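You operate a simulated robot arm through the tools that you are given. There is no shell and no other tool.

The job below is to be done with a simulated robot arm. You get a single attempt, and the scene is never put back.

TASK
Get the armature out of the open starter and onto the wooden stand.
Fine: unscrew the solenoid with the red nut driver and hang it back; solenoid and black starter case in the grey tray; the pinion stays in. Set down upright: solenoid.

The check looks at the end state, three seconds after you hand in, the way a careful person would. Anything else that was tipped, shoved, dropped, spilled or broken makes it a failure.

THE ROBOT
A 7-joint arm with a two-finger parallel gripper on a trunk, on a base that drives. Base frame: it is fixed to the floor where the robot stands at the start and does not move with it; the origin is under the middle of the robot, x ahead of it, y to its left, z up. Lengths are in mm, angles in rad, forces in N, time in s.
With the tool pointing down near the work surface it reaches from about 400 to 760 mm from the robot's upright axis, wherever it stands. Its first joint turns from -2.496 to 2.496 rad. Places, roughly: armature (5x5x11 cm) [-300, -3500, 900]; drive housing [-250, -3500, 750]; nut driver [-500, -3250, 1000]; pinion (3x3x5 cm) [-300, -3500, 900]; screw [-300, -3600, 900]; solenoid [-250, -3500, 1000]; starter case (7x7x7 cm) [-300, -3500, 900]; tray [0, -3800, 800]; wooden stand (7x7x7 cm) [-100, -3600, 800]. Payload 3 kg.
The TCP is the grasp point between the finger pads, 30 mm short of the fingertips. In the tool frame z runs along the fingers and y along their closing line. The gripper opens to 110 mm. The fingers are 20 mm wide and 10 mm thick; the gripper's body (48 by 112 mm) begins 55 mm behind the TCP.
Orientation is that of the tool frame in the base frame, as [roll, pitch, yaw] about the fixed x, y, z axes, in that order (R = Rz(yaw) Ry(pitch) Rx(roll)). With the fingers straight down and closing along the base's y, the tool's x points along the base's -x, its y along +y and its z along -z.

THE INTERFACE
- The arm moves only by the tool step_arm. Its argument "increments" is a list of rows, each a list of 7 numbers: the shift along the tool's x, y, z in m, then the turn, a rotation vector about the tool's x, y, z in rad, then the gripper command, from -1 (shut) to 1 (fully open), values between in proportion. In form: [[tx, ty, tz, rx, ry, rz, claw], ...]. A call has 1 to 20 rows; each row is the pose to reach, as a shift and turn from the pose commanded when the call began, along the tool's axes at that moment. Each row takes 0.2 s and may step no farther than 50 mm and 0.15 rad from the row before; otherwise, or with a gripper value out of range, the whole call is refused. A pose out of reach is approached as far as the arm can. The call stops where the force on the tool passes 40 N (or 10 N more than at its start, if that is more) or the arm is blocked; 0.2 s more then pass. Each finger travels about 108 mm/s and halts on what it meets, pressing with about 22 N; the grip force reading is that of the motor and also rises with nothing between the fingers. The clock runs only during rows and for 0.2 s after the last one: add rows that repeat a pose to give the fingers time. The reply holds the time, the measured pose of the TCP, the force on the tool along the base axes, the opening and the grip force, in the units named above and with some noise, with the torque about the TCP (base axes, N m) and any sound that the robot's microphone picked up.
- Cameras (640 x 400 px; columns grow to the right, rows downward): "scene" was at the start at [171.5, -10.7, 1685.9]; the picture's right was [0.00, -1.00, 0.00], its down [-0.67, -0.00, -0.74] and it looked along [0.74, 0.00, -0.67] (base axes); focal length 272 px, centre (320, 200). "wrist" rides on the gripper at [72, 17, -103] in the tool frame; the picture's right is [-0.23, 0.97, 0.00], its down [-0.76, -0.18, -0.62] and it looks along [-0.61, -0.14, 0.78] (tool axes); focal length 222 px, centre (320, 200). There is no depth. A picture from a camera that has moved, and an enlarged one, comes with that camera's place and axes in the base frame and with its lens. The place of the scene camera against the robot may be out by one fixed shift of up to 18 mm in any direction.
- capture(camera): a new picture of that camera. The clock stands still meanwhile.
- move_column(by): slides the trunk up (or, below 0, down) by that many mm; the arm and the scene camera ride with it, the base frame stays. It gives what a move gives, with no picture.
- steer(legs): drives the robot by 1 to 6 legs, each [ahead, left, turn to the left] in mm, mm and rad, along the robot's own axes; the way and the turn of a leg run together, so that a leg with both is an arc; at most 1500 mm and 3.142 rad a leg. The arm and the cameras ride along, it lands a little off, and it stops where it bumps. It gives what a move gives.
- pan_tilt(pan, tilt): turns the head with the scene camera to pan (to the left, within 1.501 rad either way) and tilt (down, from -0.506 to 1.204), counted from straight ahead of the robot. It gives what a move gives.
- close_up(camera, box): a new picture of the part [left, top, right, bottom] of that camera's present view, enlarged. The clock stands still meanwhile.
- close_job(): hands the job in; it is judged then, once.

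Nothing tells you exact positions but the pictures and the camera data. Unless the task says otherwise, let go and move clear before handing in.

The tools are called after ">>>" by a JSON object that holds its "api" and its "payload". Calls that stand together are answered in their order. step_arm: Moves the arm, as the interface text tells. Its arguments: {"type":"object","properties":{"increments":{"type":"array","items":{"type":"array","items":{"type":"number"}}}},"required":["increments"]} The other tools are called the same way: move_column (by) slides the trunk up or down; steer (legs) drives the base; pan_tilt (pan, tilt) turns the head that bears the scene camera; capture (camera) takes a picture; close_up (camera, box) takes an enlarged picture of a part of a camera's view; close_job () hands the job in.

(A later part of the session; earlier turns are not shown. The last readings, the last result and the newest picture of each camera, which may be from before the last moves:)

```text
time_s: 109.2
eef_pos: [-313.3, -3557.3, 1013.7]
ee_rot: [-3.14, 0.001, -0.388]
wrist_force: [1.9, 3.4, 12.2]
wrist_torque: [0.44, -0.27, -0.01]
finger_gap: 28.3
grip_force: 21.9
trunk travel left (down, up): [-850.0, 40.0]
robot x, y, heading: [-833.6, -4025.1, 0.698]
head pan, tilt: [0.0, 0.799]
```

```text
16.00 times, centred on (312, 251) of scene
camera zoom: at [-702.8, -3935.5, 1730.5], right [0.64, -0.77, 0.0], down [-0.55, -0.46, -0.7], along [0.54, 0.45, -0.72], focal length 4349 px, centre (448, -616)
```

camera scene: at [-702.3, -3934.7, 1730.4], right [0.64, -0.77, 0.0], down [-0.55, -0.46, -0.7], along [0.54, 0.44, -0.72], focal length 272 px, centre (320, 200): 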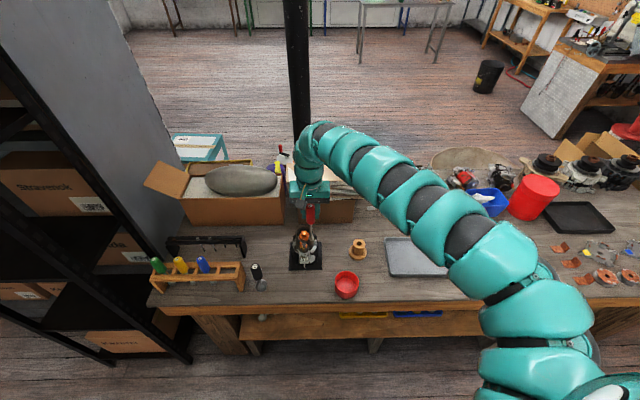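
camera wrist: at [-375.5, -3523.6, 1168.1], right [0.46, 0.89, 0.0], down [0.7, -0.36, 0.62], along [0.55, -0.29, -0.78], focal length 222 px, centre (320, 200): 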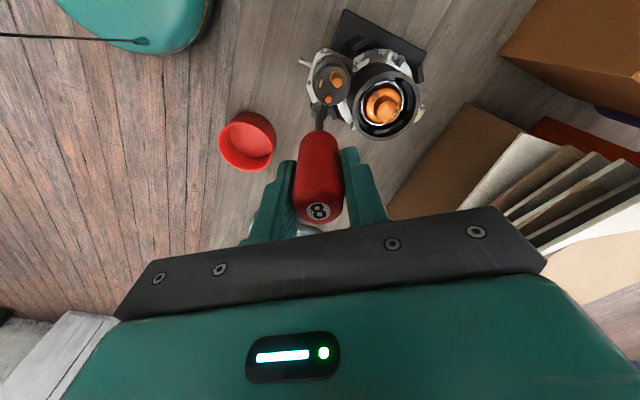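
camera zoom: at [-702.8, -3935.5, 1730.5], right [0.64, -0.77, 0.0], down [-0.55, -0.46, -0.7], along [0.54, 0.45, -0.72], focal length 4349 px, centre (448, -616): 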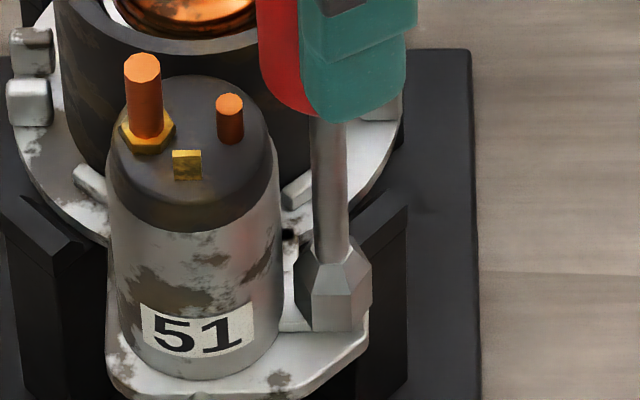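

The socket looks fully seated. I'll look with the wrist camera from this side to see whether the screw is engaged and moving.

>>> {"api": "close_up", "payload": {"camera": "wrist", "box": [280, 60, 376, 120]}}

>>> {"api": "capture", "payload": {"camera": "scene"}}

```text
6.67 times, centred on (328, 90) of wrist
camera zoom: at [-253.4, -3601.3, 1116.5], right [-0.58, -0.82, 0.0], down [-0.64, 0.45, 0.62], along [-0.51, 0.36, -0.78], focal length 1481 px, centre (267, 933)
```

zoom: 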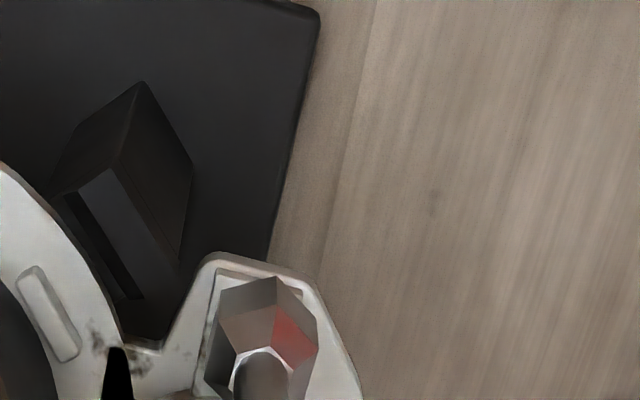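

```text
taken
camera scene: at [-702.8, -3935.5, 1730.5], right [0.64, -0.77, 0.0], down [-0.55, -0.46, -0.7], along [0.54, 0.45, -0.72], focal length 272 px, centre (320, 200)
```

scene: 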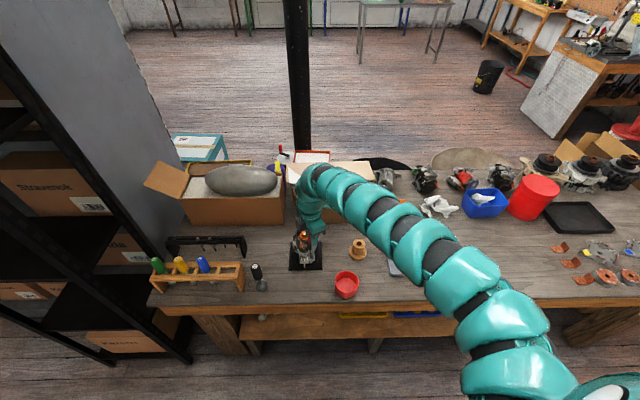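

I'll continue turning counter-clockwise, easing sideways a millimetre toward where the reaction pushes.

>>> {"api": "step_arm", "payload": {"increments": [[0.0002, -0.0004, 0, 0, 0, -0.15, -1], [0.0003, 0.0001, 0, 0, 0, -0.3, -1], [0.0005, 0.0006, 0, 0, 0, -0.45, -1], [0.0008, 0.0011, 0, 0, 0, -0.6, -1], [0.0011, 0.0016, 0, 0, 0, -0.75, -1], [0.0016, 0.002, 0, 0, 0, -0.9, -1], [0.002, 0.0023, 0, 0, 0, -1.05, -1], [0.0025, 0.0025, 0, 0, 0, -1.2, -1]]}}

>>> {"api": "close_up", "payload": {"camera": "scene", "box": [304, 246, 320, 256]}}

```text
time_s: 111.0
eef_pos: [-313.0, -3560.8, 1012.9]
ee_rot: [-3.139, 0.001, 0.814]
wrist_force: [-0.5, -0.9, 2.2]
wrist_torque: [-0.13, -0.08, 0.0]
finger_gap: 28.5
grip_force: 21.9
trunk travel left (down, up): [-850.0, 40.0]
robot x, y, heading: [-835.7, -4026.3, 0.691]
head pan, tilt: [0.0, 0.799]
```

```text
16.00 times, centred on (312, 251) of scene
camera zoom: at [-702.3, -3935.0, 1730.3], right [0.64, -0.77, 0.0], down [-0.55, -0.46, -0.7], along [0.54, 0.45, -0.72], focal length 4349 px, centre (448, -616)
```

zoom: 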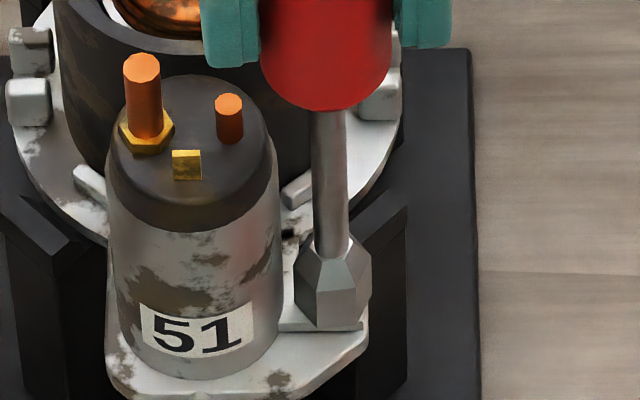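

I've turned roughly 4 rad in total. I'll lift a bit to check whether the screw has turned or risen.

>>> {"api": "step_arm", "payload": {"increments": [[0, 0, -0.006, 0, 0, 0, -1], [0, 0, -0.014, 0, 0, 0, -1], [0, 0, -0.022, 0, 0, 0, -1], [0, 0, -0.022, 0, 0, 0, -1]]}}

>>> {"api": "close_up", "payload": {"camera": "scene", "box": [304, 246, 320, 256]}}

>>> {"api": "close_up", "payload": {"camera": "wrist", "box": [290, 70, 370, 120]}}

```text
time_s: 112.0
eef_pos: [-312.0, -3561.8, 1035.4]
ee_rot: [-3.14, 0.002, 0.81]
wrist_force: [-0.5, -0.5, -0.9]
wrist_torque: [-0.03, -0.01, -0.03]
finger_gap: 28.6
grip_force: 21.6
trunk travel left (down, up): [-850.0, 40.0]
robot x, y, heading: [-835.6, -4025.4, 0.691]
head pan, tilt: [0.0, 0.799]
```

```text
16.00 times, centred on (312, 251) of scene
camera zoom: at [-702.0, -3934.6, 1730.3], right [0.64, -0.77, 0.0], down [-0.55, -0.46, -0.7], along [0.54, 0.44, -0.72], focal length 4349 px, centre (448, -616)
```

zoom: 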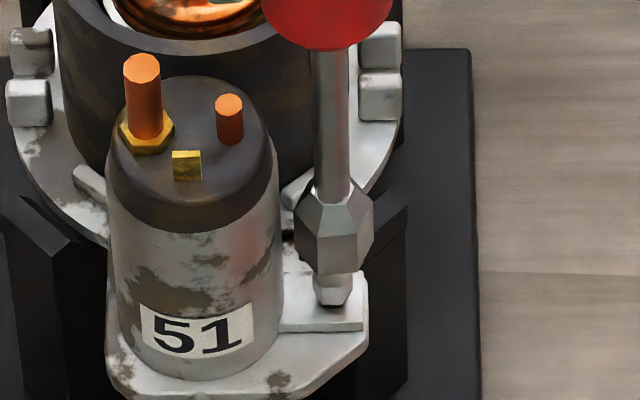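

```text
8.00 times, centred on (330, 95) of wrist
camera zoom: at [-249.3, -3520.4, 1138.2], right [0.55, -0.84, 0.0], down [-0.65, -0.43, 0.62], along [-0.52, -0.34, -0.78], focal length 1777 px, centre (240, 1040)
```

zoom: 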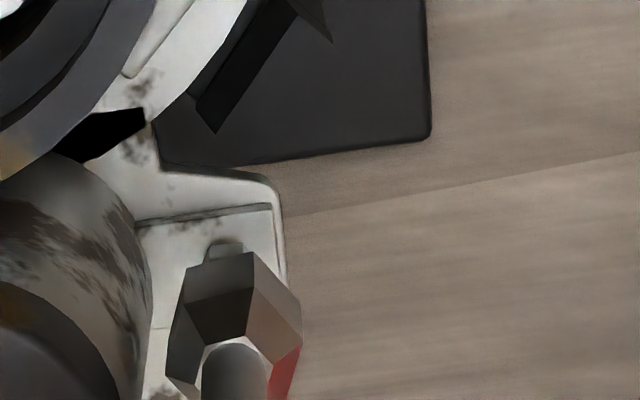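

The screw head has visibly lifted off the flange with a dark gap beneath, so it is unscrewing. I'll swing the hand back clockwise (socket lifted clear) for another stroke.

>>> {"api": "step_arm", "payload": {"increments": [[5e-05, -0.00063, 0, 0, 0, 0.15, -1], [0.00019, -0.00124, 0, 0, 0, 0.3, -1], [0.00042, -0.00183, 0, 0, 0, 0.45, -1], [0.00073, -0.00237, 0, 0, 0, 0.6, -1], [0.00113, -0.00286, 0, 0, 0, 0.75, -1], [0.00159, -0.00329, 0, 0, 0, 0.9, -1], [0.00211, -0.00364, 0, 0, 0, 1.05, -1], [0.00268, -0.00391, 0, 0, 0, 1.2, -1], [0.00328, -0.0041, 0, 0, 0, 1.35, -1], [0.0039, -0.00419, 0, 0, 0, 1.5, -1], [0.00453, -0.00419, 0, 0, 0, 1.65, -1], [0.00515, -0.00409, 0, 0, 0, 1.8, -1], [0.00575, -0.0039, 0, 0, 0, 1.95, -1], [0.00632, -0.00363, 0, 0, 0, 2.1, -1], [0.00684, -0.00327, 0, 0, 0, 2.25, -1], [0.0073, -0.00284, 0, 0, 0, 2.4, -1], [0.00769, -0.00234, 0, 0, 0, 2.55, -1], [0.008, -0.0018, 0, 0, 0, 2.7, -1], [0.00822, -0.00121, 0, 0, 0, 2.85, -1], [0.00836, -0.00059, 0, 0, 0, 3.0, -1]]}}

>>> {"api": "close_up", "payload": {"camera": "scene", "box": [304, 246, 320, 256]}}

>>> {"api": "close_up", "payload": {"camera": "wrist", "box": [290, 70, 370, 120]}}

```text
time_s: 116.2
eef_pos: [-306.3, -3554.5, 1034.8]
ee_rot: [3.139, -0.002, -2.195]
wrist_force: [0.0, -0.6, -1.3]
wrist_torque: [0.0, 0.0, 0.0]
finger_gap: 28.2
grip_force: 22.5
trunk travel left (down, up): [-850.0, 40.0]
robot x, y, heading: [-832.4, -4030.1, 0.696]
head pan, tilt: [0.0, 0.799]
```

```text
16.00 times, centred on (312, 251) of scene
camera zoom: at [-702.2, -3934.5, 1730.3], right [0.64, -0.77, 0.0], down [-0.55, -0.46, -0.7], along [0.54, 0.44, -0.72], focal length 4349 px, centre (448, -616)
```

zoom: 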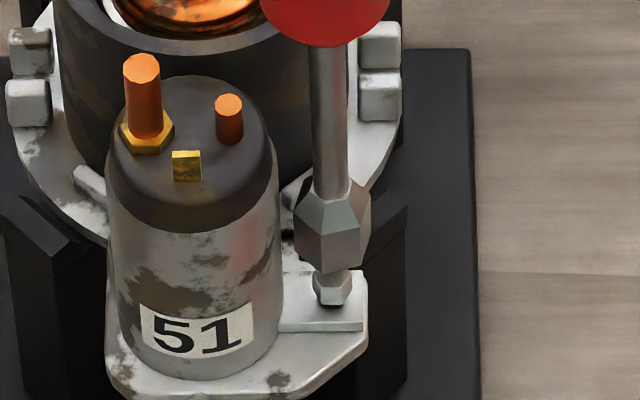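

```text
8.00 times, centred on (330, 95) of wrist
camera zoom: at [-362.0, -3603.6, 1138.1], right [-0.66, 0.75, 0.0], down [0.59, 0.52, 0.62], along [0.47, 0.41, -0.78], focal length 1777 px, centre (240, 1040)
```

zoom: 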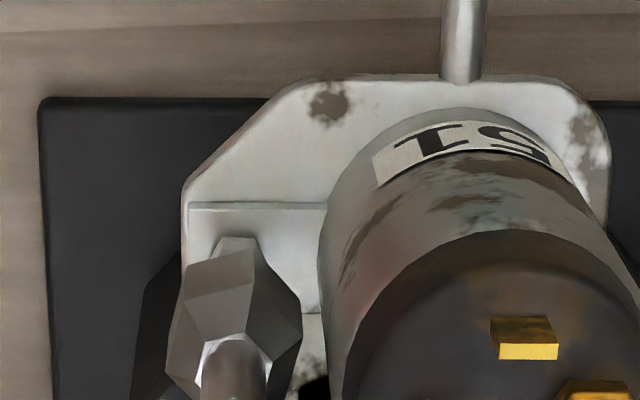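

Still aligned with the screw. Continuing the clockwise return.

>>> {"api": "step_arm", "payload": {"increments": [[5e-05, -0.00063, 0, 0, 0, 0.15, -1], [0.00019, -0.00124, 0, 0, 0, 0.3, -1], [0.00042, -0.00183, 0, 0, 0, 0.45, -1], [0.00073, -0.00237, 0, 0, 0, 0.6, -1], [0.00113, -0.00286, 0, 0, 0, 0.75, -1], [0.00159, -0.00329, 0, 0, 0, 0.9, -1], [0.00211, -0.00364, 0, 0, 0, 1.05, -1], [0.00268, -0.00391, 0, 0, 0, 1.2, -1], [0.00328, -0.0041, 0, 0, 0, 1.35, -1], [0.0039, -0.00419, 0, 0, 0, 1.5, -1], [0.00453, -0.00419, 0, 0, 0, 1.65, -1], [0.00515, -0.00409, 0, 0, 0, 1.8, -1], [0.00575, -0.0039, 0, 0, 0, 1.95, -1]]}}

>>> {"api": "close_up", "payload": {"camera": "scene", "box": [304, 246, 320, 256]}}

```text
time_s: 119.0
eef_pos: [-307.1, -3562.1, 1035.6]
ee_rot: [-3.14, -0.002, 2.14]
wrist_force: [0.2, 0.0, -1.5]
wrist_torque: [-0.01, 0.0, -0.02]
finger_gap: 28.2
grip_force: 22.4
trunk travel left (down, up): [-850.0, 40.0]
robot x, y, heading: [-833.2, -4030.6, 0.689]
head pan, tilt: [0.0, 0.799]
```

```text
16.00 times, centred on (312, 251) of scene
camera zoom: at [-702.0, -3934.8, 1730.3], right [0.64, -0.77, 0.0], down [-0.55, -0.46, -0.7], along [0.54, 0.45, -0.72], focal length 4349 px, centre (448, -616)
```

zoom: 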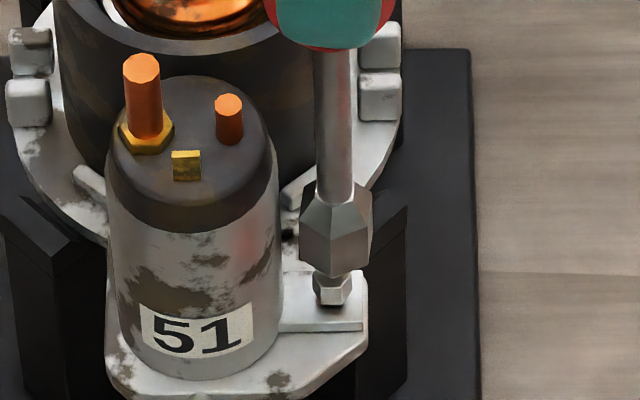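

I'll shift 1 mm left, lower onto the screw again and begin the second stroke.

>>> {"api": "step_arm", "payload": {"increments": [[0.0008, 0, 0.006, 0, 0, 0, -1], [0.0008, 0, 0.012, 0, 0, 0, -1], [0.0008, 0, 0.015, 0, 0, 0, -1], [0.0008, 0, 0.017, 0, 0, 0, -1]]}}

>>> {"api": "close_up", "payload": {"camera": "scene", "box": [304, 246, 320, 256]}}

```text
time_s: 120.0
eef_pos: [-306.9, -3561.9, 1019.3]
ee_rot: [-3.139, -0.002, 2.144]
wrist_force: [-0.2, -0.6, -0.2]
wrist_torque: [-0.02, 0.03, 0.02]
finger_gap: 28.3
grip_force: 21.7
trunk travel left (down, up): [-850.0, 40.0]
robot x, y, heading: [-832.6, -4026.2, 0.699]
head pan, tilt: [0.0, 0.799]
```

```text
16.00 times, centred on (312, 251) of scene
camera zoom: at [-702.0, -3934.7, 1730.3], right [0.64, -0.77, 0.0], down [-0.55, -0.46, -0.7], along [0.54, 0.44, -0.72], focal length 4349 px, centre (448, -616)
```

zoom: 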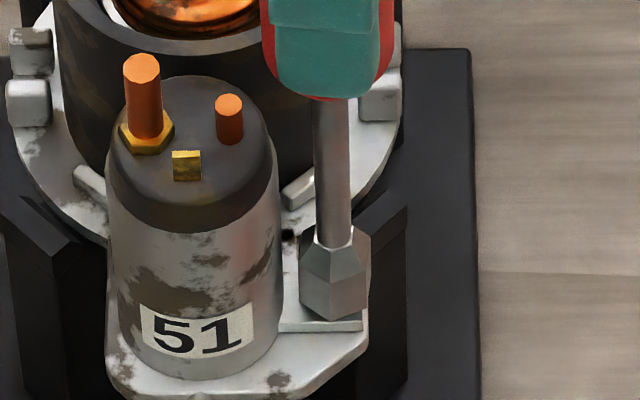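

>>> {"api": "step_arm", "payload": {"increments": [[5e-05, 0.00063, 0.001, 0, 0, -0.15, -1], [0.00019, 0.00124, 0.002, 0, 0, -0.3, -1], [0.00042, 0.00183, 0.003, 0, 0, -0.45, -1], [0.00073, 0.00237, 0.004, 0, 0, -0.6, -1], [0.00113, 0.00286, 0.005, 0, 0, -0.75, -1], [0.00159, 0.00329, 0.006, 0, 0, -0.9, -1], [0.00211, 0.00364, 0.006, 0, 0, -1.05, -1], [0.00268, 0.00391, 0.006, 0, 0, -1.2, -1]]}}

>>> {"api": "close_up", "payload": {"camera": "scene", "box": [304, 246, 320, 256]}}

```text
time_s: 121.8
eef_pos: [-304.6, -3557.1, 1013.9]
ee_rot: [3.139, 0.001, -2.938]
wrist_force: [-0.7, -1.9, 20.4]
wrist_torque: [-0.29, 0.03, -0.01]
finger_gap: 27.9
grip_force: 22.2
trunk travel left (down, up): [-850.0, 40.0]
robot x, y, heading: [-836.0, -4031.7, 0.689]
head pan, tilt: [0.0, 0.799]
```

```text
16.00 times, centred on (312, 251) of scene
camera zoom: at [-704.1, -3936.6, 1730.7], right [0.64, -0.77, 0.0], down [-0.55, -0.46, -0.7], along [0.54, 0.45, -0.72], focal length 4349 px, centre (448, -616)
```

zoom: 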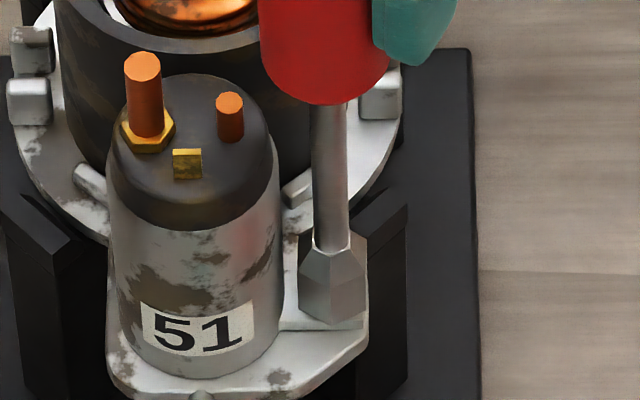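

Pressing at 20 N now; I'll ease off a touch and keep turning.

>>> {"api": "step_arm", "payload": {"increments": [[5e-05, 0.00063, -0.0005, 0, 0, -0.15, -1], [0.00019, 0.00124, -0.001, 0, 0, -0.3, -1], [0.00042, 0.00183, -0.001, 0, 0, -0.45, -1], [0.00073, 0.00237, -0.001, 0, 0, -0.6, -1], [0.00113, 0.00286, -0.001, 0, 0, -0.75, -1], [0.00159, 0.00329, -0.001, 0, 0, -0.9, -1], [0.00211, 0.00364, -0.001, 0, 0, -1.05, -1], [0.00268, 0.00391, -0.001, 0, 0, -1.2, -1]]}}

>>> {"api": "close_up", "payload": {"camera": "scene", "box": [304, 246, 320, 256]}}

```text
time_s: 123.6
eef_pos: [-309.9, -3554.3, 1012.7]
ee_rot: [3.138, -0.001, -1.736]
wrist_force: [-0.9, -3.3, -1.4]
wrist_torque: [-0.37, 0.02, 0.01]
finger_gap: 28.0
grip_force: 22.2
trunk travel left (down, up): [-850.0, 40.0]
robot x, y, heading: [-835.7, -4026.7, 0.696]
head pan, tilt: [0.0, 0.799]
```

```text
16.00 times, centred on (312, 251) of scene
camera zoom: at [-702.3, -3935.2, 1730.3], right [0.64, -0.77, 0.0], down [-0.55, -0.46, -0.7], along [0.54, 0.45, -0.72], focal length 4349 px, centre (448, -616)
```

zoom: 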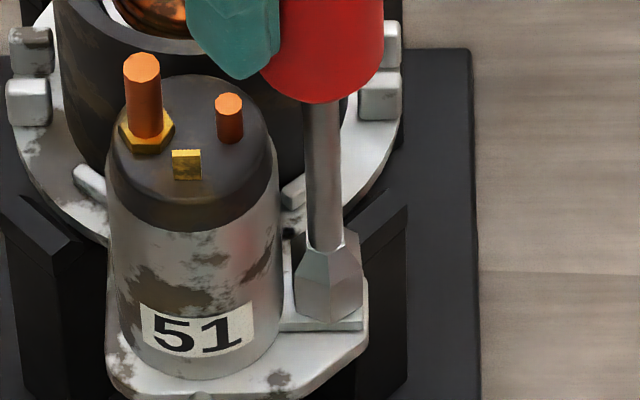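

The socket is held by the screw and pulled slightly sideways; I'll shift 2 mm to follow it and continue turning.

>>> {"api": "step_arm", "payload": {"increments": [[0.0018, 0.0005, 0, 0, 0, -0.15, -1], [0.002, 0.001, 0, 0, 0, -0.3, -1], [0.0022, 0.0015, 0, 0, 0, -0.45, -1], [0.0024, 0.002, 0, 0, 0, -0.6, -1], [0.0027, 0.0024, 0, 0, 0, -0.75, -1], [0.0031, 0.0027, 0, 0, 0, -0.9, -1], [0.0035, 0.003, 0, 0, 0, -1.05, -1], [0.004, 0.0033, 0, 0, 0, -1.2, -1]]}}

>>> {"api": "close_up", "payload": {"camera": "scene", "box": [304, 246, 320, 256]}}

```text
time_s: 125.4
eef_pos: [-313.0, -3557.0, 1013.0]
ee_rot: [-3.141, 0.003, -0.538]
wrist_force: [-0.7, -1.3, 2.1]
wrist_torque: [-0.03, 0.08, -0.01]
finger_gap: 28.2
grip_force: 22.2
trunk travel left (down, up): [-850.0, 40.0]
robot x, y, heading: [-832.0, -4026.0, 0.693]
head pan, tilt: [0.0, 0.799]
```

```text
16.00 times, centred on (312, 251) of scene
camera zoom: at [-702.4, -3935.2, 1730.4], right [0.64, -0.77, 0.0], down [-0.55, -0.46, -0.7], along [0.54, 0.45, -0.72], focal length 4349 px, centre (448, -616)
```

zoom: 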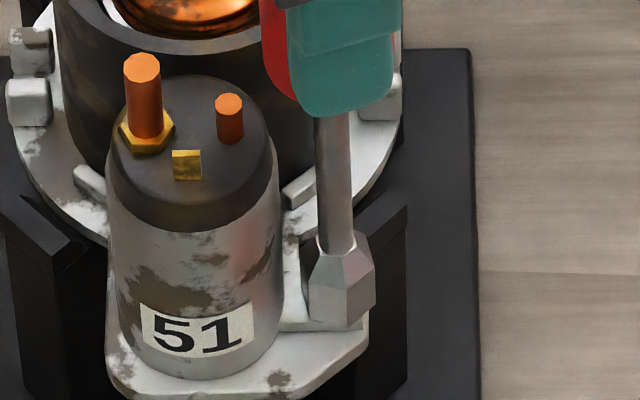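

The socket drifted to the right without much side force, so I'll lift to see the screw's state.

>>> {"api": "step_arm", "payload": {"increments": [[0, 0, -0.004, 0, 0, 0, -1], [0, 0, -0.01, 0, 0, 0, -1], [0, 0, -0.018, 0, 0, 0, -1], [0, 0, -0.025, 0, 0, 0, -1]]}}

>>> {"api": "close_up", "payload": {"camera": "scene", "box": [304, 246, 320, 256]}}

>>> {"api": "close_up", "payload": {"camera": "wrist", "box": [290, 70, 370, 120]}}

```text
time_s: 126.4
eef_pos: [-311.4, -3556.3, 1037.8]
ee_rot: [3.139, 0.001, -0.539]
wrist_force: [0.6, -0.2, -0.4]
wrist_torque: [-0.01, 0.03, -0.06]
finger_gap: 27.9
grip_force: 21.4
trunk travel left (down, up): [-850.0, 40.0]
robot x, y, heading: [-832.2, -4022.6, 0.694]
head pan, tilt: [0.0, 0.799]
```

```text
16.00 times, centred on (312, 251) of scene
camera zoom: at [-702.2, -3934.8, 1730.4], right [0.64, -0.77, 0.0], down [-0.55, -0.46, -0.7], along [0.54, 0.45, -0.72], focal length 4349 px, centre (448, -616)
```

zoom: 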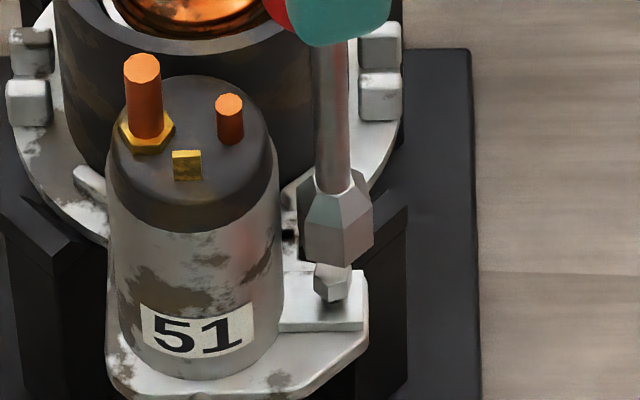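

```text
8.00 times, centred on (330, 95) of wrist
camera zoom: at [-258.8, -3608.4, 1141.2], right [-0.7, -0.72, 0.0], down [-0.56, 0.54, 0.62], along [-0.45, 0.43, -0.78], focal length 1777 px, centre (240, 1040)
```

zoom: 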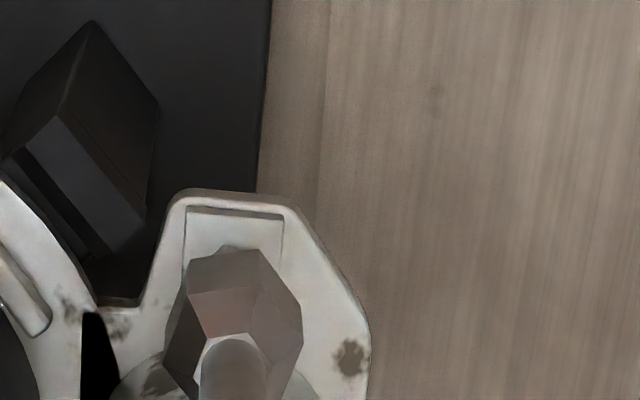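

The screw has risen a few millimetres in total and keeps turning with the socket. I'll swing back clockwise (lifted) and make another, better-centred stroke.

>>> {"api": "step_arm", "payload": {"increments": [[-0.0008, -0.0009, 0, 0, 0, 0.15, -1], [-0.0007, -0.0015, 0, 0, 0, 0.3, -1], [-0.0004, -0.0021, 0, 0, 0, 0.45, -1], [-0.0001, -0.0027, 0, 0, 0, 0.6, -1], [0.0003, -0.0032, 0, 0, 0, 0.75, -1], [0.0007, -0.0036, 0, 0, 0, 0.9, -1], [0.0013, -0.0039, 0, 0, 0, 1.05, -1], [0.0018, -0.0042, 0, 0, 0, 1.2, -1], [0.0024, -0.0044, 0, 0, 0, 1.35, -1], [0.0031, -0.0045, 0, 0, 0, 1.5, -1], [0.0037, -0.0045, 0, 0, 0, 1.65, -1], [0.0043, -0.0044, 0, 0, 0, 1.8, -1], [0.0049, -0.0042, 0, 0, 0, 1.95, -1], [0.0055, -0.0039, 0, 0, 0, 2.1, -1], [0.006, -0.0036, 0, 0, 0, 2.25, -1], [0.0065, -0.0031, 0, 0, 0, 2.4, -1], [0.0069, -0.0026, 0, 0, 0, 2.55, -1], [0.0072, -0.0021, 0, 0, 0, 2.7, -1], [0.0074, -0.0015, 0, 0, 0, 2.85, -1], [0.0075, -0.0009, 0, 0, 0, 3.0, -1]]}}

>>> {"api": "step_arm", "payload": {"increments": [[5e-05, -0.00063, 0, 0, 0, 0.15, -1], [0.00019, -0.00124, 0, 0, 0, 0.3, -1], [0.00042, -0.00183, 0, 0, 0, 0.45, -1], [0.00073, -0.00237, 0, 0, 0, 0.6, -1]]}}

>>> {"api": "close_up", "payload": {"camera": "scene", "box": [304, 246, 320, 256]}}

```text
time_s: 130.6
eef_pos: [-306.8, -3560.1, 1037.9]
ee_rot: [-3.141, -0.004, 2.741]
wrist_force: [0.1, -1.1, -1.8]
wrist_torque: [0.03, 0.01, -0.01]
finger_gap: 28.0
grip_force: 21.5
trunk travel left (down, up): [-850.0, 40.0]
robot x, y, heading: [-834.8, -4024.0, 0.692]
head pan, tilt: [0.0, 0.799]
```

```text
time_s: 131.6
eef_pos: [-306.7, -3561.3, 1037.9]
ee_rot: [-3.139, -0.002, 2.14]
wrist_force: [0.4, 1.0, -1.6]
wrist_torque: [-0.03, 0.03, -0.02]
finger_gap: 27.8
grip_force: 21.7
trunk travel left (down, up): [-850.0, 40.0]
robot x, y, heading: [-834.8, -4026.6, 0.688]
head pan, tilt: [0.0, 0.799]
```

```text
16.00 times, centred on (312, 251) of scene
camera zoom: at [-702.0, -3934.8, 1730.3], right [0.64, -0.77, 0.0], down [-0.55, -0.46, -0.7], along [0.54, 0.44, -0.72], focal length 4349 px, centre (448, -616)
```

zoom: 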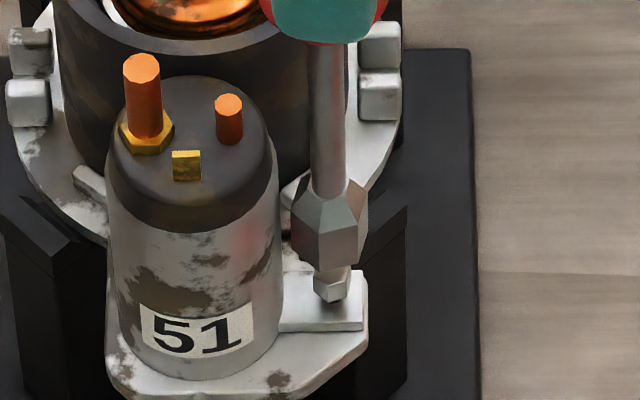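

Centred on the screw again. Lowering to contact.

>>> {"api": "step_arm", "payload": {"increments": [[0, 0, 0.008, 0, 0, 0, -1], [0, 0, 0.015, 0, 0, 0, -1], [0, 0, 0.017, 0, 0, 0, -1], [0, 0, 0.019, 0, 0, 0, -1], [0, 0, 0.021, 0, 0, 0, -1], [0, 0, 0.022, 0, 0, 0, -1]]}}

>>> {"api": "close_up", "payload": {"camera": "scene", "box": [304, 246, 320, 256]}}

```text
time_s: 133.0
eef_pos: [-306.3, -3561.0, 1016.7]
ee_rot: [-3.14, -0.002, 2.143]
wrist_force: [0.3, -0.4, -0.8]
wrist_torque: [0.01, 0.0, 0.04]
finger_gap: 28.4
grip_force: 21.9
trunk travel left (down, up): [-850.0, 40.0]
robot x, y, heading: [-833.9, -4026.1, 0.696]
head pan, tilt: [0.0, 0.799]
```

```text
16.00 times, centred on (312, 251) of scene
camera zoom: at [-702.0, -3934.7, 1730.3], right [0.64, -0.77, 0.0], down [-0.55, -0.46, -0.7], along [0.54, 0.44, -0.72], focal length 4349 px, centre (448, -616)
```

zoom: 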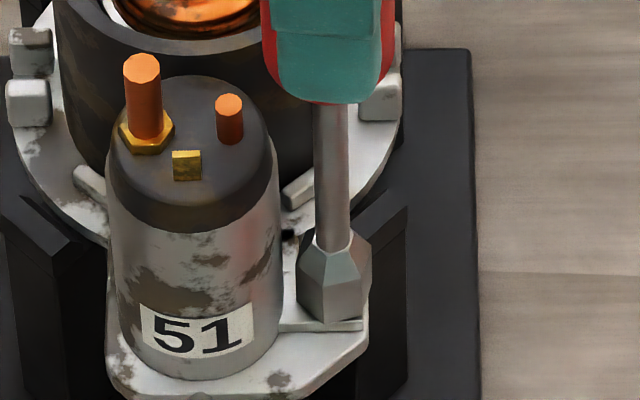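

>>> {"api": "step_arm", "payload": {"increments": [[5e-05, 0.00063, 0.001, 0, 0, -0.15, -1], [0.00019, 0.00124, 0.0015, 0, 0, -0.3, -1], [0.00042, 0.00183, 0.002, 0, 0, -0.45, -1], [0.00073, 0.00237, 0.0025, 0, 0, -0.6, -1], [0.00113, 0.00286, 0.003, 0, 0, -0.75, -1], [0.00159, 0.00329, 0.003, 0, 0, -0.9, -1], [0.00211, 0.00364, 0.003, 0, 0, -1.05, -1], [0.00268, 0.00391, 0.003, 0, 0, -1.2, -1]]}}

>>> {"api": "close_up", "payload": {"camera": "scene", "box": [304, 246, 320, 256]}}

```text
time_s: 134.8
eef_pos: [-304.2, -3557.2, 1013.6]
ee_rot: [3.14, -0.002, -2.937]
wrist_force: [1.3, 0.3, 12.1]
wrist_torque: [-0.15, -0.11, -0.02]
finger_gap: 28.0
grip_force: 21.7
trunk travel left (down, up): [-850.0, 40.0]
robot x, y, heading: [-830.9, -4026.5, 0.694]
head pan, tilt: [0.0, 0.799]
```

```text
16.00 times, centred on (312, 251) of scene
camera zoom: at [-703.2, -3935.8, 1730.5], right [0.64, -0.77, 0.0], down [-0.55, -0.46, -0.7], along [0.54, 0.45, -0.72], focal length 4349 px, centre (448, -616)
```

zoom: 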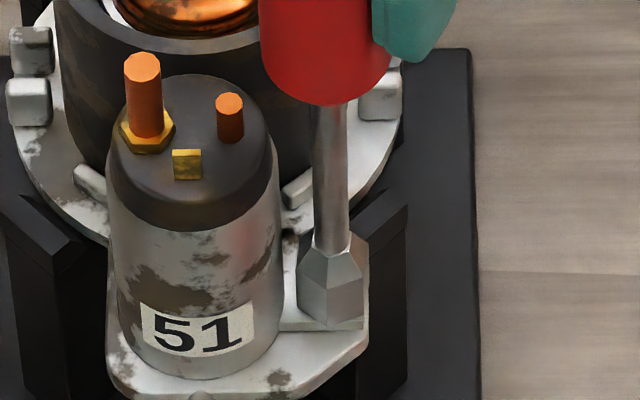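

>>> {"api": "step_arm", "payload": {"increments": [[0.0003, 0.0005, 0, 0, 0, -0.15, -1], [0.0007, 0.0009, 0, 0, 0, -0.3, -1], [0.0012, 0.0014, 0, 0, 0, -0.45, -1], [0.0016, 0.0019, 0, 0, 0, -0.6, -1], [0.002, 0.0024, 0, 0, 0, -0.75, -1], [0.0025, 0.0028, 0, 0, 0, -0.9, -1], [0.003, 0.0031, 0, 0, 0, -1.05, -1], [0.0036, 0.0034, 0, 0, 0, -1.2, -1]]}}

>>> {"api": "close_up", "payload": {"camera": "scene", "box": [304, 246, 320, 256]}}

```text
time_s: 136.6
eef_pos: [-311.3, -3555.8, 1013.5]
ee_rot: [3.14, 0.0, -1.739]
wrist_force: [1.5, -1.5, 9.4]
wrist_torque: [-0.2, -0.15, 0.05]
finger_gap: 27.6
grip_force: 22.3
trunk travel left (down, up): [-850.0, 40.0]
robot x, y, heading: [-836.3, -4028.3, 0.695]
head pan, tilt: [0.0, 0.799]
```

```text
16.00 times, centred on (312, 251) of scene
camera zoom: at [-702.9, -3935.9, 1730.5], right [0.64, -0.77, 0.0], down [-0.55, -0.46, -0.7], along [0.54, 0.45, -0.72], focal length 4349 px, centre (448, -616)
```

zoom: 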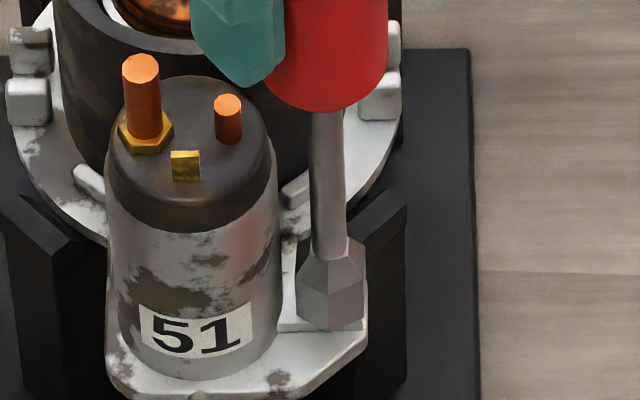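

>>> {"api": "step_arm", "payload": {"increments": [[0.0003, 0.0002, 0, 0, 0, -0.15, -1], [0.0006, 0.0007, 0, 0, 0, -0.3, -1], [0.0008, 0.0012, 0, 0, 0, -0.45, -1], [0.0011, 0.0018, 0, 0, 0, -0.6, -1], [0.0015, 0.0023, 0, 0, 0, -0.75, -1], [0.002, 0.0027, 0, 0, 0, -0.9, -1], [0.0025, 0.003, 0, 0, 0, -1.05, -1], [0.0031, 0.0033, 0, 0, 0, -1.2, -1], [0.0037, 0.0035, 0, 0, 0, -1.35, -1], [0.0043, 0.0036, 0, 0, 0, -1.5, -1], [0.0049, 0.0036, 0, 0, 0, -1.65, -1], [0.0056, 0.0035, 0, 0, 0, -1.8, -1]]}}

>>> {"api": "close_up", "payload": {"camera": "scene", "box": [304, 246, 320, 256]}}

```text
time_s: 139.2
eef_pos: [-314.5, -3560.3, 1014.1]
ee_rot: [3.141, 0.0, 0.061]
wrist_force: [2.9, 2.1, 10.8]
wrist_torque: [0.28, -0.57, -0.02]
finger_gap: 27.8
grip_force: 22.3
trunk travel left (down, up): [-850.0, 40.0]
robot x, y, heading: [-831.2, -4027.8, 0.69]
head pan, tilt: [0.0, 0.799]
```

```text
16.00 times, centred on (312, 251) of scene
camera zoom: at [-702.6, -3935.3, 1730.4], right [0.64, -0.77, 0.0], down [-0.55, -0.46, -0.7], along [0.54, 0.45, -0.72], focal length 4349 px, centre (448, -616)
```

zoom: 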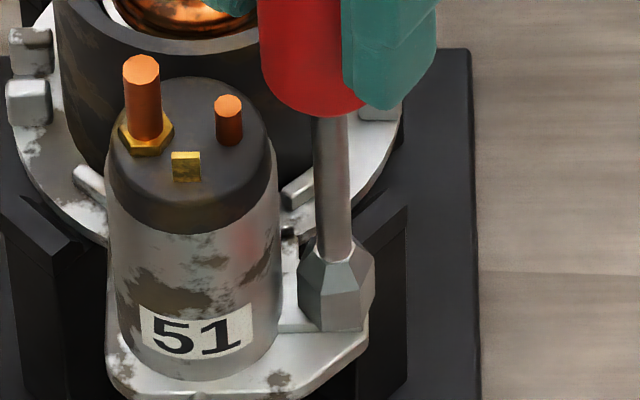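

>>> {"api": "step_arm", "payload": {"increments": [[0, 0, -0.004, 0, 0, 0, -1], [0, 0, -0.01, 0, 0, 0, -1], [0, 0, -0.018, 0, 0, 0, -1], [0, 0, -0.028, 0, 0, 0, -1]]}}

>>> {"api": "close_up", "payload": {"camera": "scene", "box": [304, 246, 320, 256]}}

>>> {"api": "close_up", "payload": {"camera": "wrist", "box": [290, 70, 370, 120]}}

```text
time_s: 140.2
eef_pos: [-314.6, -3560.5, 1041.3]
ee_rot: [-3.139, 0.001, 0.059]
wrist_force: [0.3, -0.3, -0.6]
wrist_torque: [-0.03, -0.03, 0.0]
finger_gap: 27.6
grip_force: 22.4
trunk travel left (down, up): [-850.0, 40.0]
robot x, y, heading: [-832.4, -4031.4, 0.695]
head pan, tilt: [0.0, 0.799]
```

```text
16.00 times, centred on (312, 251) of scene
camera zoom: at [-702.4, -3935.0, 1730.4], right [0.64, -0.77, 0.0], down [-0.55, -0.46, -0.7], along [0.54, 0.45, -0.72], focal length 4349 px, centre (448, -616)
```

zoom: 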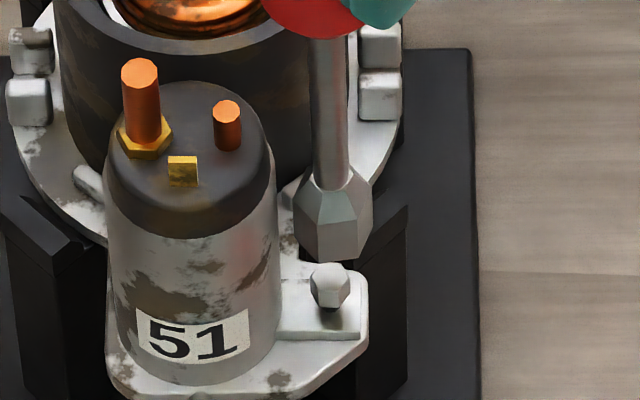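

```text
8.00 times, centred on (330, 95) of wrist
camera zoom: at [-241.5, -3572.6, 1144.7], right [-0.17, -0.99, 0.0], down [-0.77, 0.13, 0.62], along [-0.62, 0.11, -0.78], focal length 1777 px, centre (240, 1040)
```

zoom: 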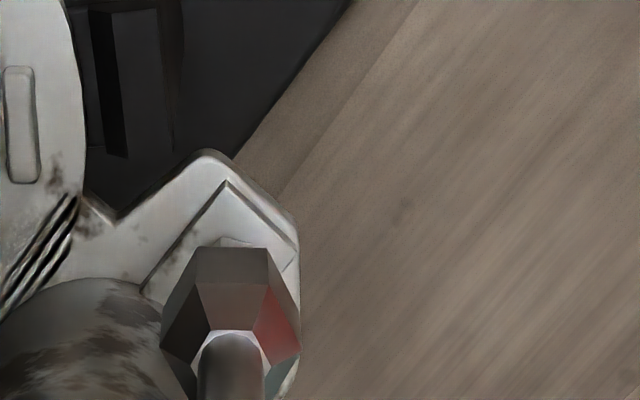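

The solenoid has shifted a millimetre or two toward me and the screw head stands clearly higher, so it's nearly loose. I'll swing back for another gentle stroke, re-centred on the screw.

>>> {"api": "step_arm", "payload": {"increments": [[-0.0005, -0.0012, 0, 0, 0, 0.15, -1], [-0.0003, -0.0018, 0, 0, 0, 0.3, -1], [-0.0001, -0.0024, 0, 0, 0, 0.45, -1], [0.0002, -0.003, 0, 0, 0, 0.6, -1], [0.0006, -0.0035, 0, 0, 0, 0.75, -1], [0.0011, -0.0039, 0, 0, 0, 0.9, -1], [0.0016, -0.0042, 0, 0, 0, 1.05, -1], [0.0022, -0.0045, 0, 0, 0, 1.2, -1], [0.0028, -0.0047, 0, 0, 0, 1.35, -1], [0.0034, -0.0048, 0, 0, 0, 1.5, -1], [0.004, -0.0048, 0, 0, 0, 1.65, -1], [0.0046, -0.0047, 0, 0, 0, 1.8, -1], [0.0052, -0.0045, 0, 0, 0, 1.95, -1], [0.0058, -0.0042, 0, 0, 0, 2.1, -1], [0.0063, -0.0039, 0, 0, 0, 2.25, -1], [0.0068, -0.0034, 0, 0, 0, 2.4, -1], [0.0072, -0.0029, 0, 0, 0, 2.55, -1], [0.0075, -0.0024, 0, 0, 0, 2.7, -1], [0.0077, -0.0018, 0, 0, 0, 2.85, -1], [0.0078, -0.0012, 0, 0, 0, 3.0, -1]]}}

>>> {"api": "step_arm", "payload": {"increments": [[5e-05, -0.00063, 0, 0, 0, 0.15, -1], [0.00019, -0.00124, 0, 0, 0, 0.3, -1], [0.00042, -0.00183, 0, 0, 0, 0.45, -1], [0.00073, -0.00237, 0, 0, 0, 0.6, -1], [0.00113, -0.00286, 0, 0, 0, 0.75, -1], [0.00159, -0.00329, 0, 0, 0, 0.9, -1], [0.00211, -0.00364, 0, 0, 0, 1.05, -1], [0.00268, -0.00391, 0, 0, 0, 1.2, -1]]}}

>>> {"api": "close_up", "payload": {"camera": "scene", "box": [304, 246, 320, 256]}}

>>> {"api": "capture", "payload": {"camera": "wrist"}}

```text
time_s: 144.4
eef_pos: [-306.1, -3557.9, 1041.9]
ee_rot: [-3.141, -0.004, -2.944]
wrist_force: [0.0, 0.6, -1.3]
wrist_torque: [0.02, 0.0, 0.0]
finger_gap: 27.7
grip_force: 22.6
trunk travel left (down, up): [-850.0, 40.0]
robot x, y, heading: [-833.2, -4025.8, 0.693]
head pan, tilt: [0.0, 0.799]
```

```text
time_s: 146.2
eef_pos: [-308.9, -3562.3, 1041.0]
ee_rot: [-3.14, -0.001, 2.139]
wrist_force: [-0.1, -0.2, -1.7]
wrist_torque: [0.0, 0.03, 0.01]
finger_gap: 27.8
grip_force: 21.8
trunk travel left (down, up): [-850.0, 40.0]
robot x, y, heading: [-833.1, -4027.3, 0.692]
head pan, tilt: [0.0, 0.799]
```

```text
16.00 times, centred on (312, 251) of scene
camera zoom: at [-702.2, -3934.6, 1730.3], right [0.64, -0.77, 0.0], down [-0.55, -0.46, -0.7], along [0.54, 0.44, -0.72], focal length 4349 px, centre (448, -616)
```

zoom: 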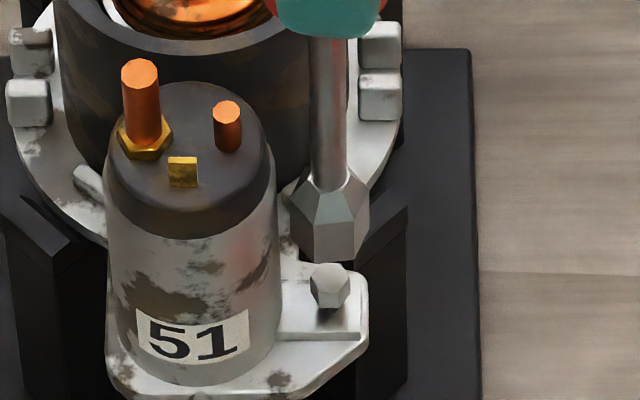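

```text
taken
camera wrist: at [-332.7, -3492.1, 1144.0], right [0.94, 0.33, 0.0], down [0.26, -0.74, 0.62], along [0.21, -0.59, -0.78], focal length 222 px, centre (320, 200)
```

wrist: 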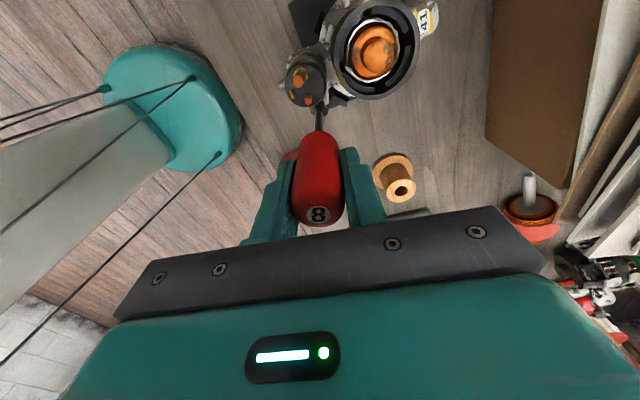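

>>> {"api": "step_arm", "payload": {"increments": [[0, 0, 0.008, 0, 0, 0, -1], [0, 0, 0.014, 0, 0, 0, -1], [0, 0, 0.018, 0, 0, 0, -1], [0, 0, 0.02, 0, 0, 0, -1], [0, 0, 0.022, 0, 0, 0, -1], [0, 0, 0.024, 0, 0, 0, -1]]}}

>>> {"api": "close_up", "payload": {"camera": "scene", "box": [304, 246, 320, 256]}}

```text
time_s: 147.6
eef_pos: [-308.0, -3561.4, 1017.9]
ee_rot: [-3.141, -0.003, 2.144]
wrist_force: [-0.4, 0.9, -1.0]
wrist_torque: [-0.03, -0.03, 0.03]
finger_gap: 27.8
grip_force: 22.1
trunk travel left (down, up): [-850.0, 40.0]
robot x, y, heading: [-832.1, -4027.4, 0.69]
head pan, tilt: [0.0, 0.799]
```

```text
16.00 times, centred on (312, 251) of scene
camera zoom: at [-702.1, -3934.7, 1730.3], right [0.64, -0.77, 0.0], down [-0.55, -0.46, -0.7], along [0.54, 0.44, -0.72], focal length 4349 px, centre (448, -616)
```

zoom: 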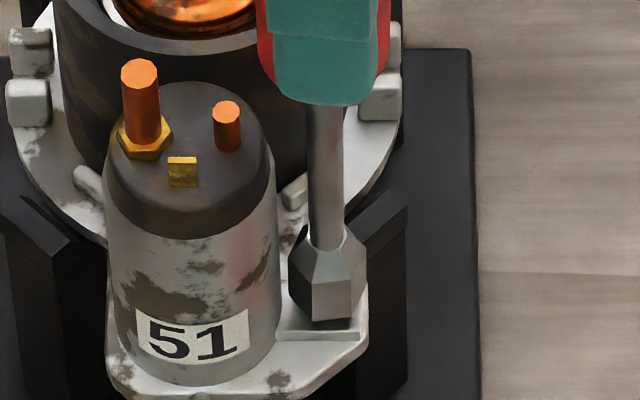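

>>> {"api": "step_arm", "payload": {"increments": [[5e-05, 0.00063, 0.0005, 0, 0, -0.15, -1], [0.00019, 0.00124, 0.001, 0, 0, -0.3, -1], [0.00042, 0.00183, 0.0015, 0, 0, -0.45, -1], [0.00073, 0.00237, 0.002, 0, 0, -0.6, -1], [0.00113, 0.00286, 0.002, 0, 0, -0.75, -1], [0.00159, 0.00329, 0.002, 0, 0, -0.9, -1], [0.00211, 0.00364, 0.002, 0, 0, -1.05, -1], [0.00268, 0.00391, 0.002, 0, 0, -1.2, -1]]}}

>>> {"api": "close_up", "payload": {"camera": "scene", "box": [304, 246, 320, 256]}}

```text
time_s: 149.4
eef_pos: [-307.7, -3557.6, 1016.2]
ee_rot: [3.14, -0.001, -2.938]
wrist_force: [0.1, 0.4, -1.1]
wrist_torque: [-0.01, -0.02, -0.02]
finger_gap: 28.0
grip_force: 21.8
trunk travel left (down, up): [-850.0, 40.0]
robot x, y, heading: [-832.7, -4026.4, 0.689]
head pan, tilt: [0.0, 0.799]
```

```text
16.00 times, centred on (312, 251) of scene
camera zoom: at [-702.1, -3934.7, 1730.3], right [0.64, -0.77, 0.0], down [-0.55, -0.46, -0.7], along [0.54, 0.45, -0.72], focal length 4349 px, centre (448, -616)
```

zoom: 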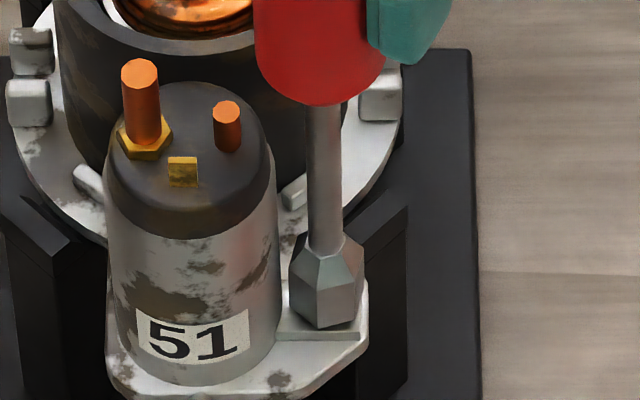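

>>> {"api": "step_arm", "payload": {"increments": [[5e-05, 0.00063, 0.0005, 0, 0, -0.15, -1], [0.00019, 0.00124, 0.001, 0, 0, -0.3, -1], [0.00042, 0.00183, 0.0015, 0, 0, -0.45, -1], [0.00073, 0.00237, 0.002, 0, 0, -0.6, -1], [0.00113, 0.00286, 0.0025, 0, 0, -0.75, -1], [0.00159, 0.00329, 0.003, 0, 0, -0.9, -1], [0.00211, 0.00364, 0.003, 0, 0, -1.05, -1], [0.00268, 0.00391, 0.003, 0, 0, -1.2, -1]]}}

>>> {"api": "close_up", "payload": {"camera": "scene", "box": [304, 246, 320, 256]}}

```text
time_s: 151.2
eef_pos: [-310.3, -3555.2, 1013.3]
ee_rot: [3.141, 0.002, -1.74]
wrist_force: [1.5, -0.9, 14.2]
wrist_torque: [-0.25, -0.15, 0.02]
finger_gap: 27.9
grip_force: 22.1
trunk travel left (down, up): [-850.0, 40.0]
robot x, y, heading: [-831.3, -4028.7, 0.694]
head pan, tilt: [0.0, 0.799]
```

```text
16.00 times, centred on (312, 251) of scene
camera zoom: at [-703.3, -3936.5, 1730.6], right [0.64, -0.77, 0.0], down [-0.55, -0.46, -0.7], along [0.54, 0.45, -0.72], focal length 4349 px, centre (448, -616)
```

zoom: 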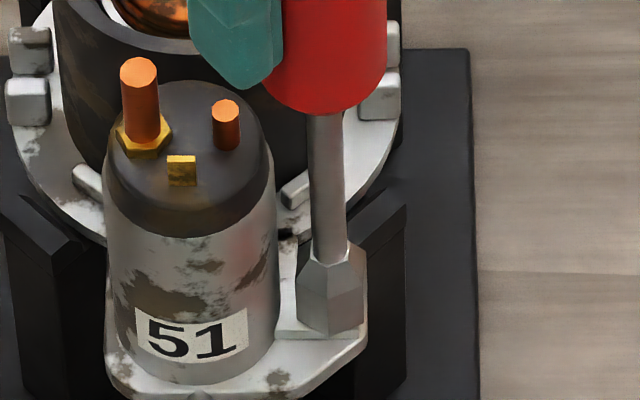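

>>> {"api": "step_arm", "payload": {"increments": [[5e-05, 0.00063, -0.0005, 0, 0, -0.15, -1], [0.00019, 0.00124, -0.0005, 0, 0, -0.3, -1], [0.00042, 0.00183, -0.0005, 0, 0, -0.45, -1], [0.00073, 0.00237, -0.0005, 0, 0, -0.6, -1], [0.00113, 0.00286, -0.0005, 0, 0, -0.75, -1], [0.00159, 0.00329, -0.0005, 0, 0, -0.9, -1], [0.00211, 0.00364, -0.0005, 0, 0, -1.05, -1], [0.00268, 0.00391, -0.0005, 0, 0, -1.2, -1], [0.00328, 0.0041, -0.0005, 0, 0, -1.35, -1], [0.0039, 0.00419, -0.0005, 0, 0, -1.5, -1], [0.00453, 0.00419, -0.0005, 0, 0, -1.65, -1], [0.00515, 0.00409, -0.0005, 0, 0, -1.8, -1], [0.00575, 0.0039, -0.0005, 0, 0, -1.95, -1], [0.00632, 0.00363, -0.0005, 0, 0, -2.1, -1]]}}

>>> {"api": "close_up", "payload": {"camera": "scene", "box": [304, 246, 320, 256]}}

```text
time_s: 154.2
eef_pos: [-316.0, -3560.8, 1013.4]
ee_rot: [-3.14, 0.002, 0.361]
wrist_force: [-1.6, 0.0, 11.1]
wrist_torque: [-0.07, 0.14, 0.0]
finger_gap: 27.7
grip_force: 21.6
trunk travel left (down, up): [-850.0, 40.0]
robot x, y, heading: [-833.2, -4027.4, 0.696]
head pan, tilt: [0.0, 0.799]
```

```text
16.00 times, centred on (312, 251) of scene
camera zoom: at [-703.3, -3935.9, 1730.5], right [0.64, -0.77, 0.0], down [-0.55, -0.46, -0.7], along [0.54, 0.45, -0.72], focal length 4349 px, centre (448, -616)
```

zoom: 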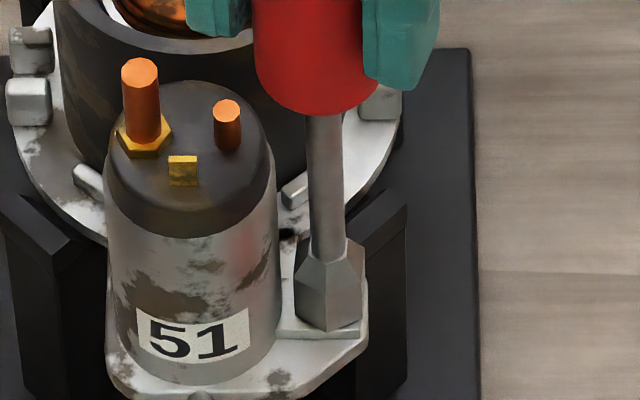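

Now I'll lift to check the screw again.

>>> {"api": "step_arm", "payload": {"increments": [[0, 0, -0.004, 0, 0, 0, -1], [0, 0, -0.01, 0, 0, 0, -1], [0, 0, -0.018, 0, 0, 0, -1], [0, 0, -0.03, 0, 0, 0, -1]]}}

>>> {"api": "close_up", "payload": {"camera": "scene", "box": [304, 246, 320, 256]}}

>>> {"api": "close_up", "payload": {"camera": "wrist", "box": [290, 60, 370, 120]}}

```text
time_s: 155.2
eef_pos: [-315.7, -3560.0, 1043.1]
ee_rot: [3.141, 0.002, 0.358]
wrist_force: [0.5, 0.0, -1.6]
wrist_torque: [-0.01, 0.01, 0.0]
finger_gap: 27.8
grip_force: 22.6
trunk travel left (down, up): [-850.0, 40.0]
robot x, y, heading: [-835.2, -4030.0, 0.695]
head pan, tilt: [0.0, 0.799]
```

```text
16.00 times, centred on (312, 251) of scene
camera zoom: at [-702.5, -3935.1, 1730.4], right [0.64, -0.77, 0.0], down [-0.55, -0.46, -0.7], along [0.54, 0.45, -0.72], focal length 4349 px, centre (448, -616)
```

zoom: 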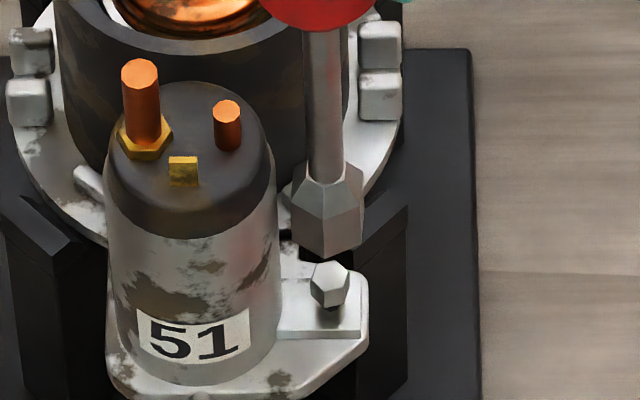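

```text
6.67 times, centred on (330, 90) of wrist
camera zoom: at [-241.1, -3550.0, 1146.6], right [0.13, -0.99, 0.0], down [-0.77, -0.1, 0.62], along [-0.62, -0.08, -0.78], focal length 1481 px, centre (253, 933)
```

zoom: 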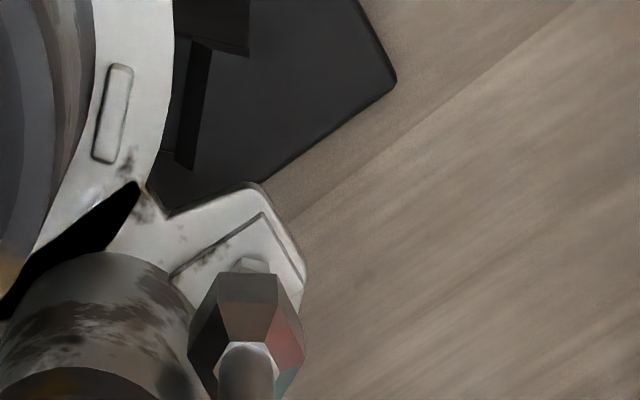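

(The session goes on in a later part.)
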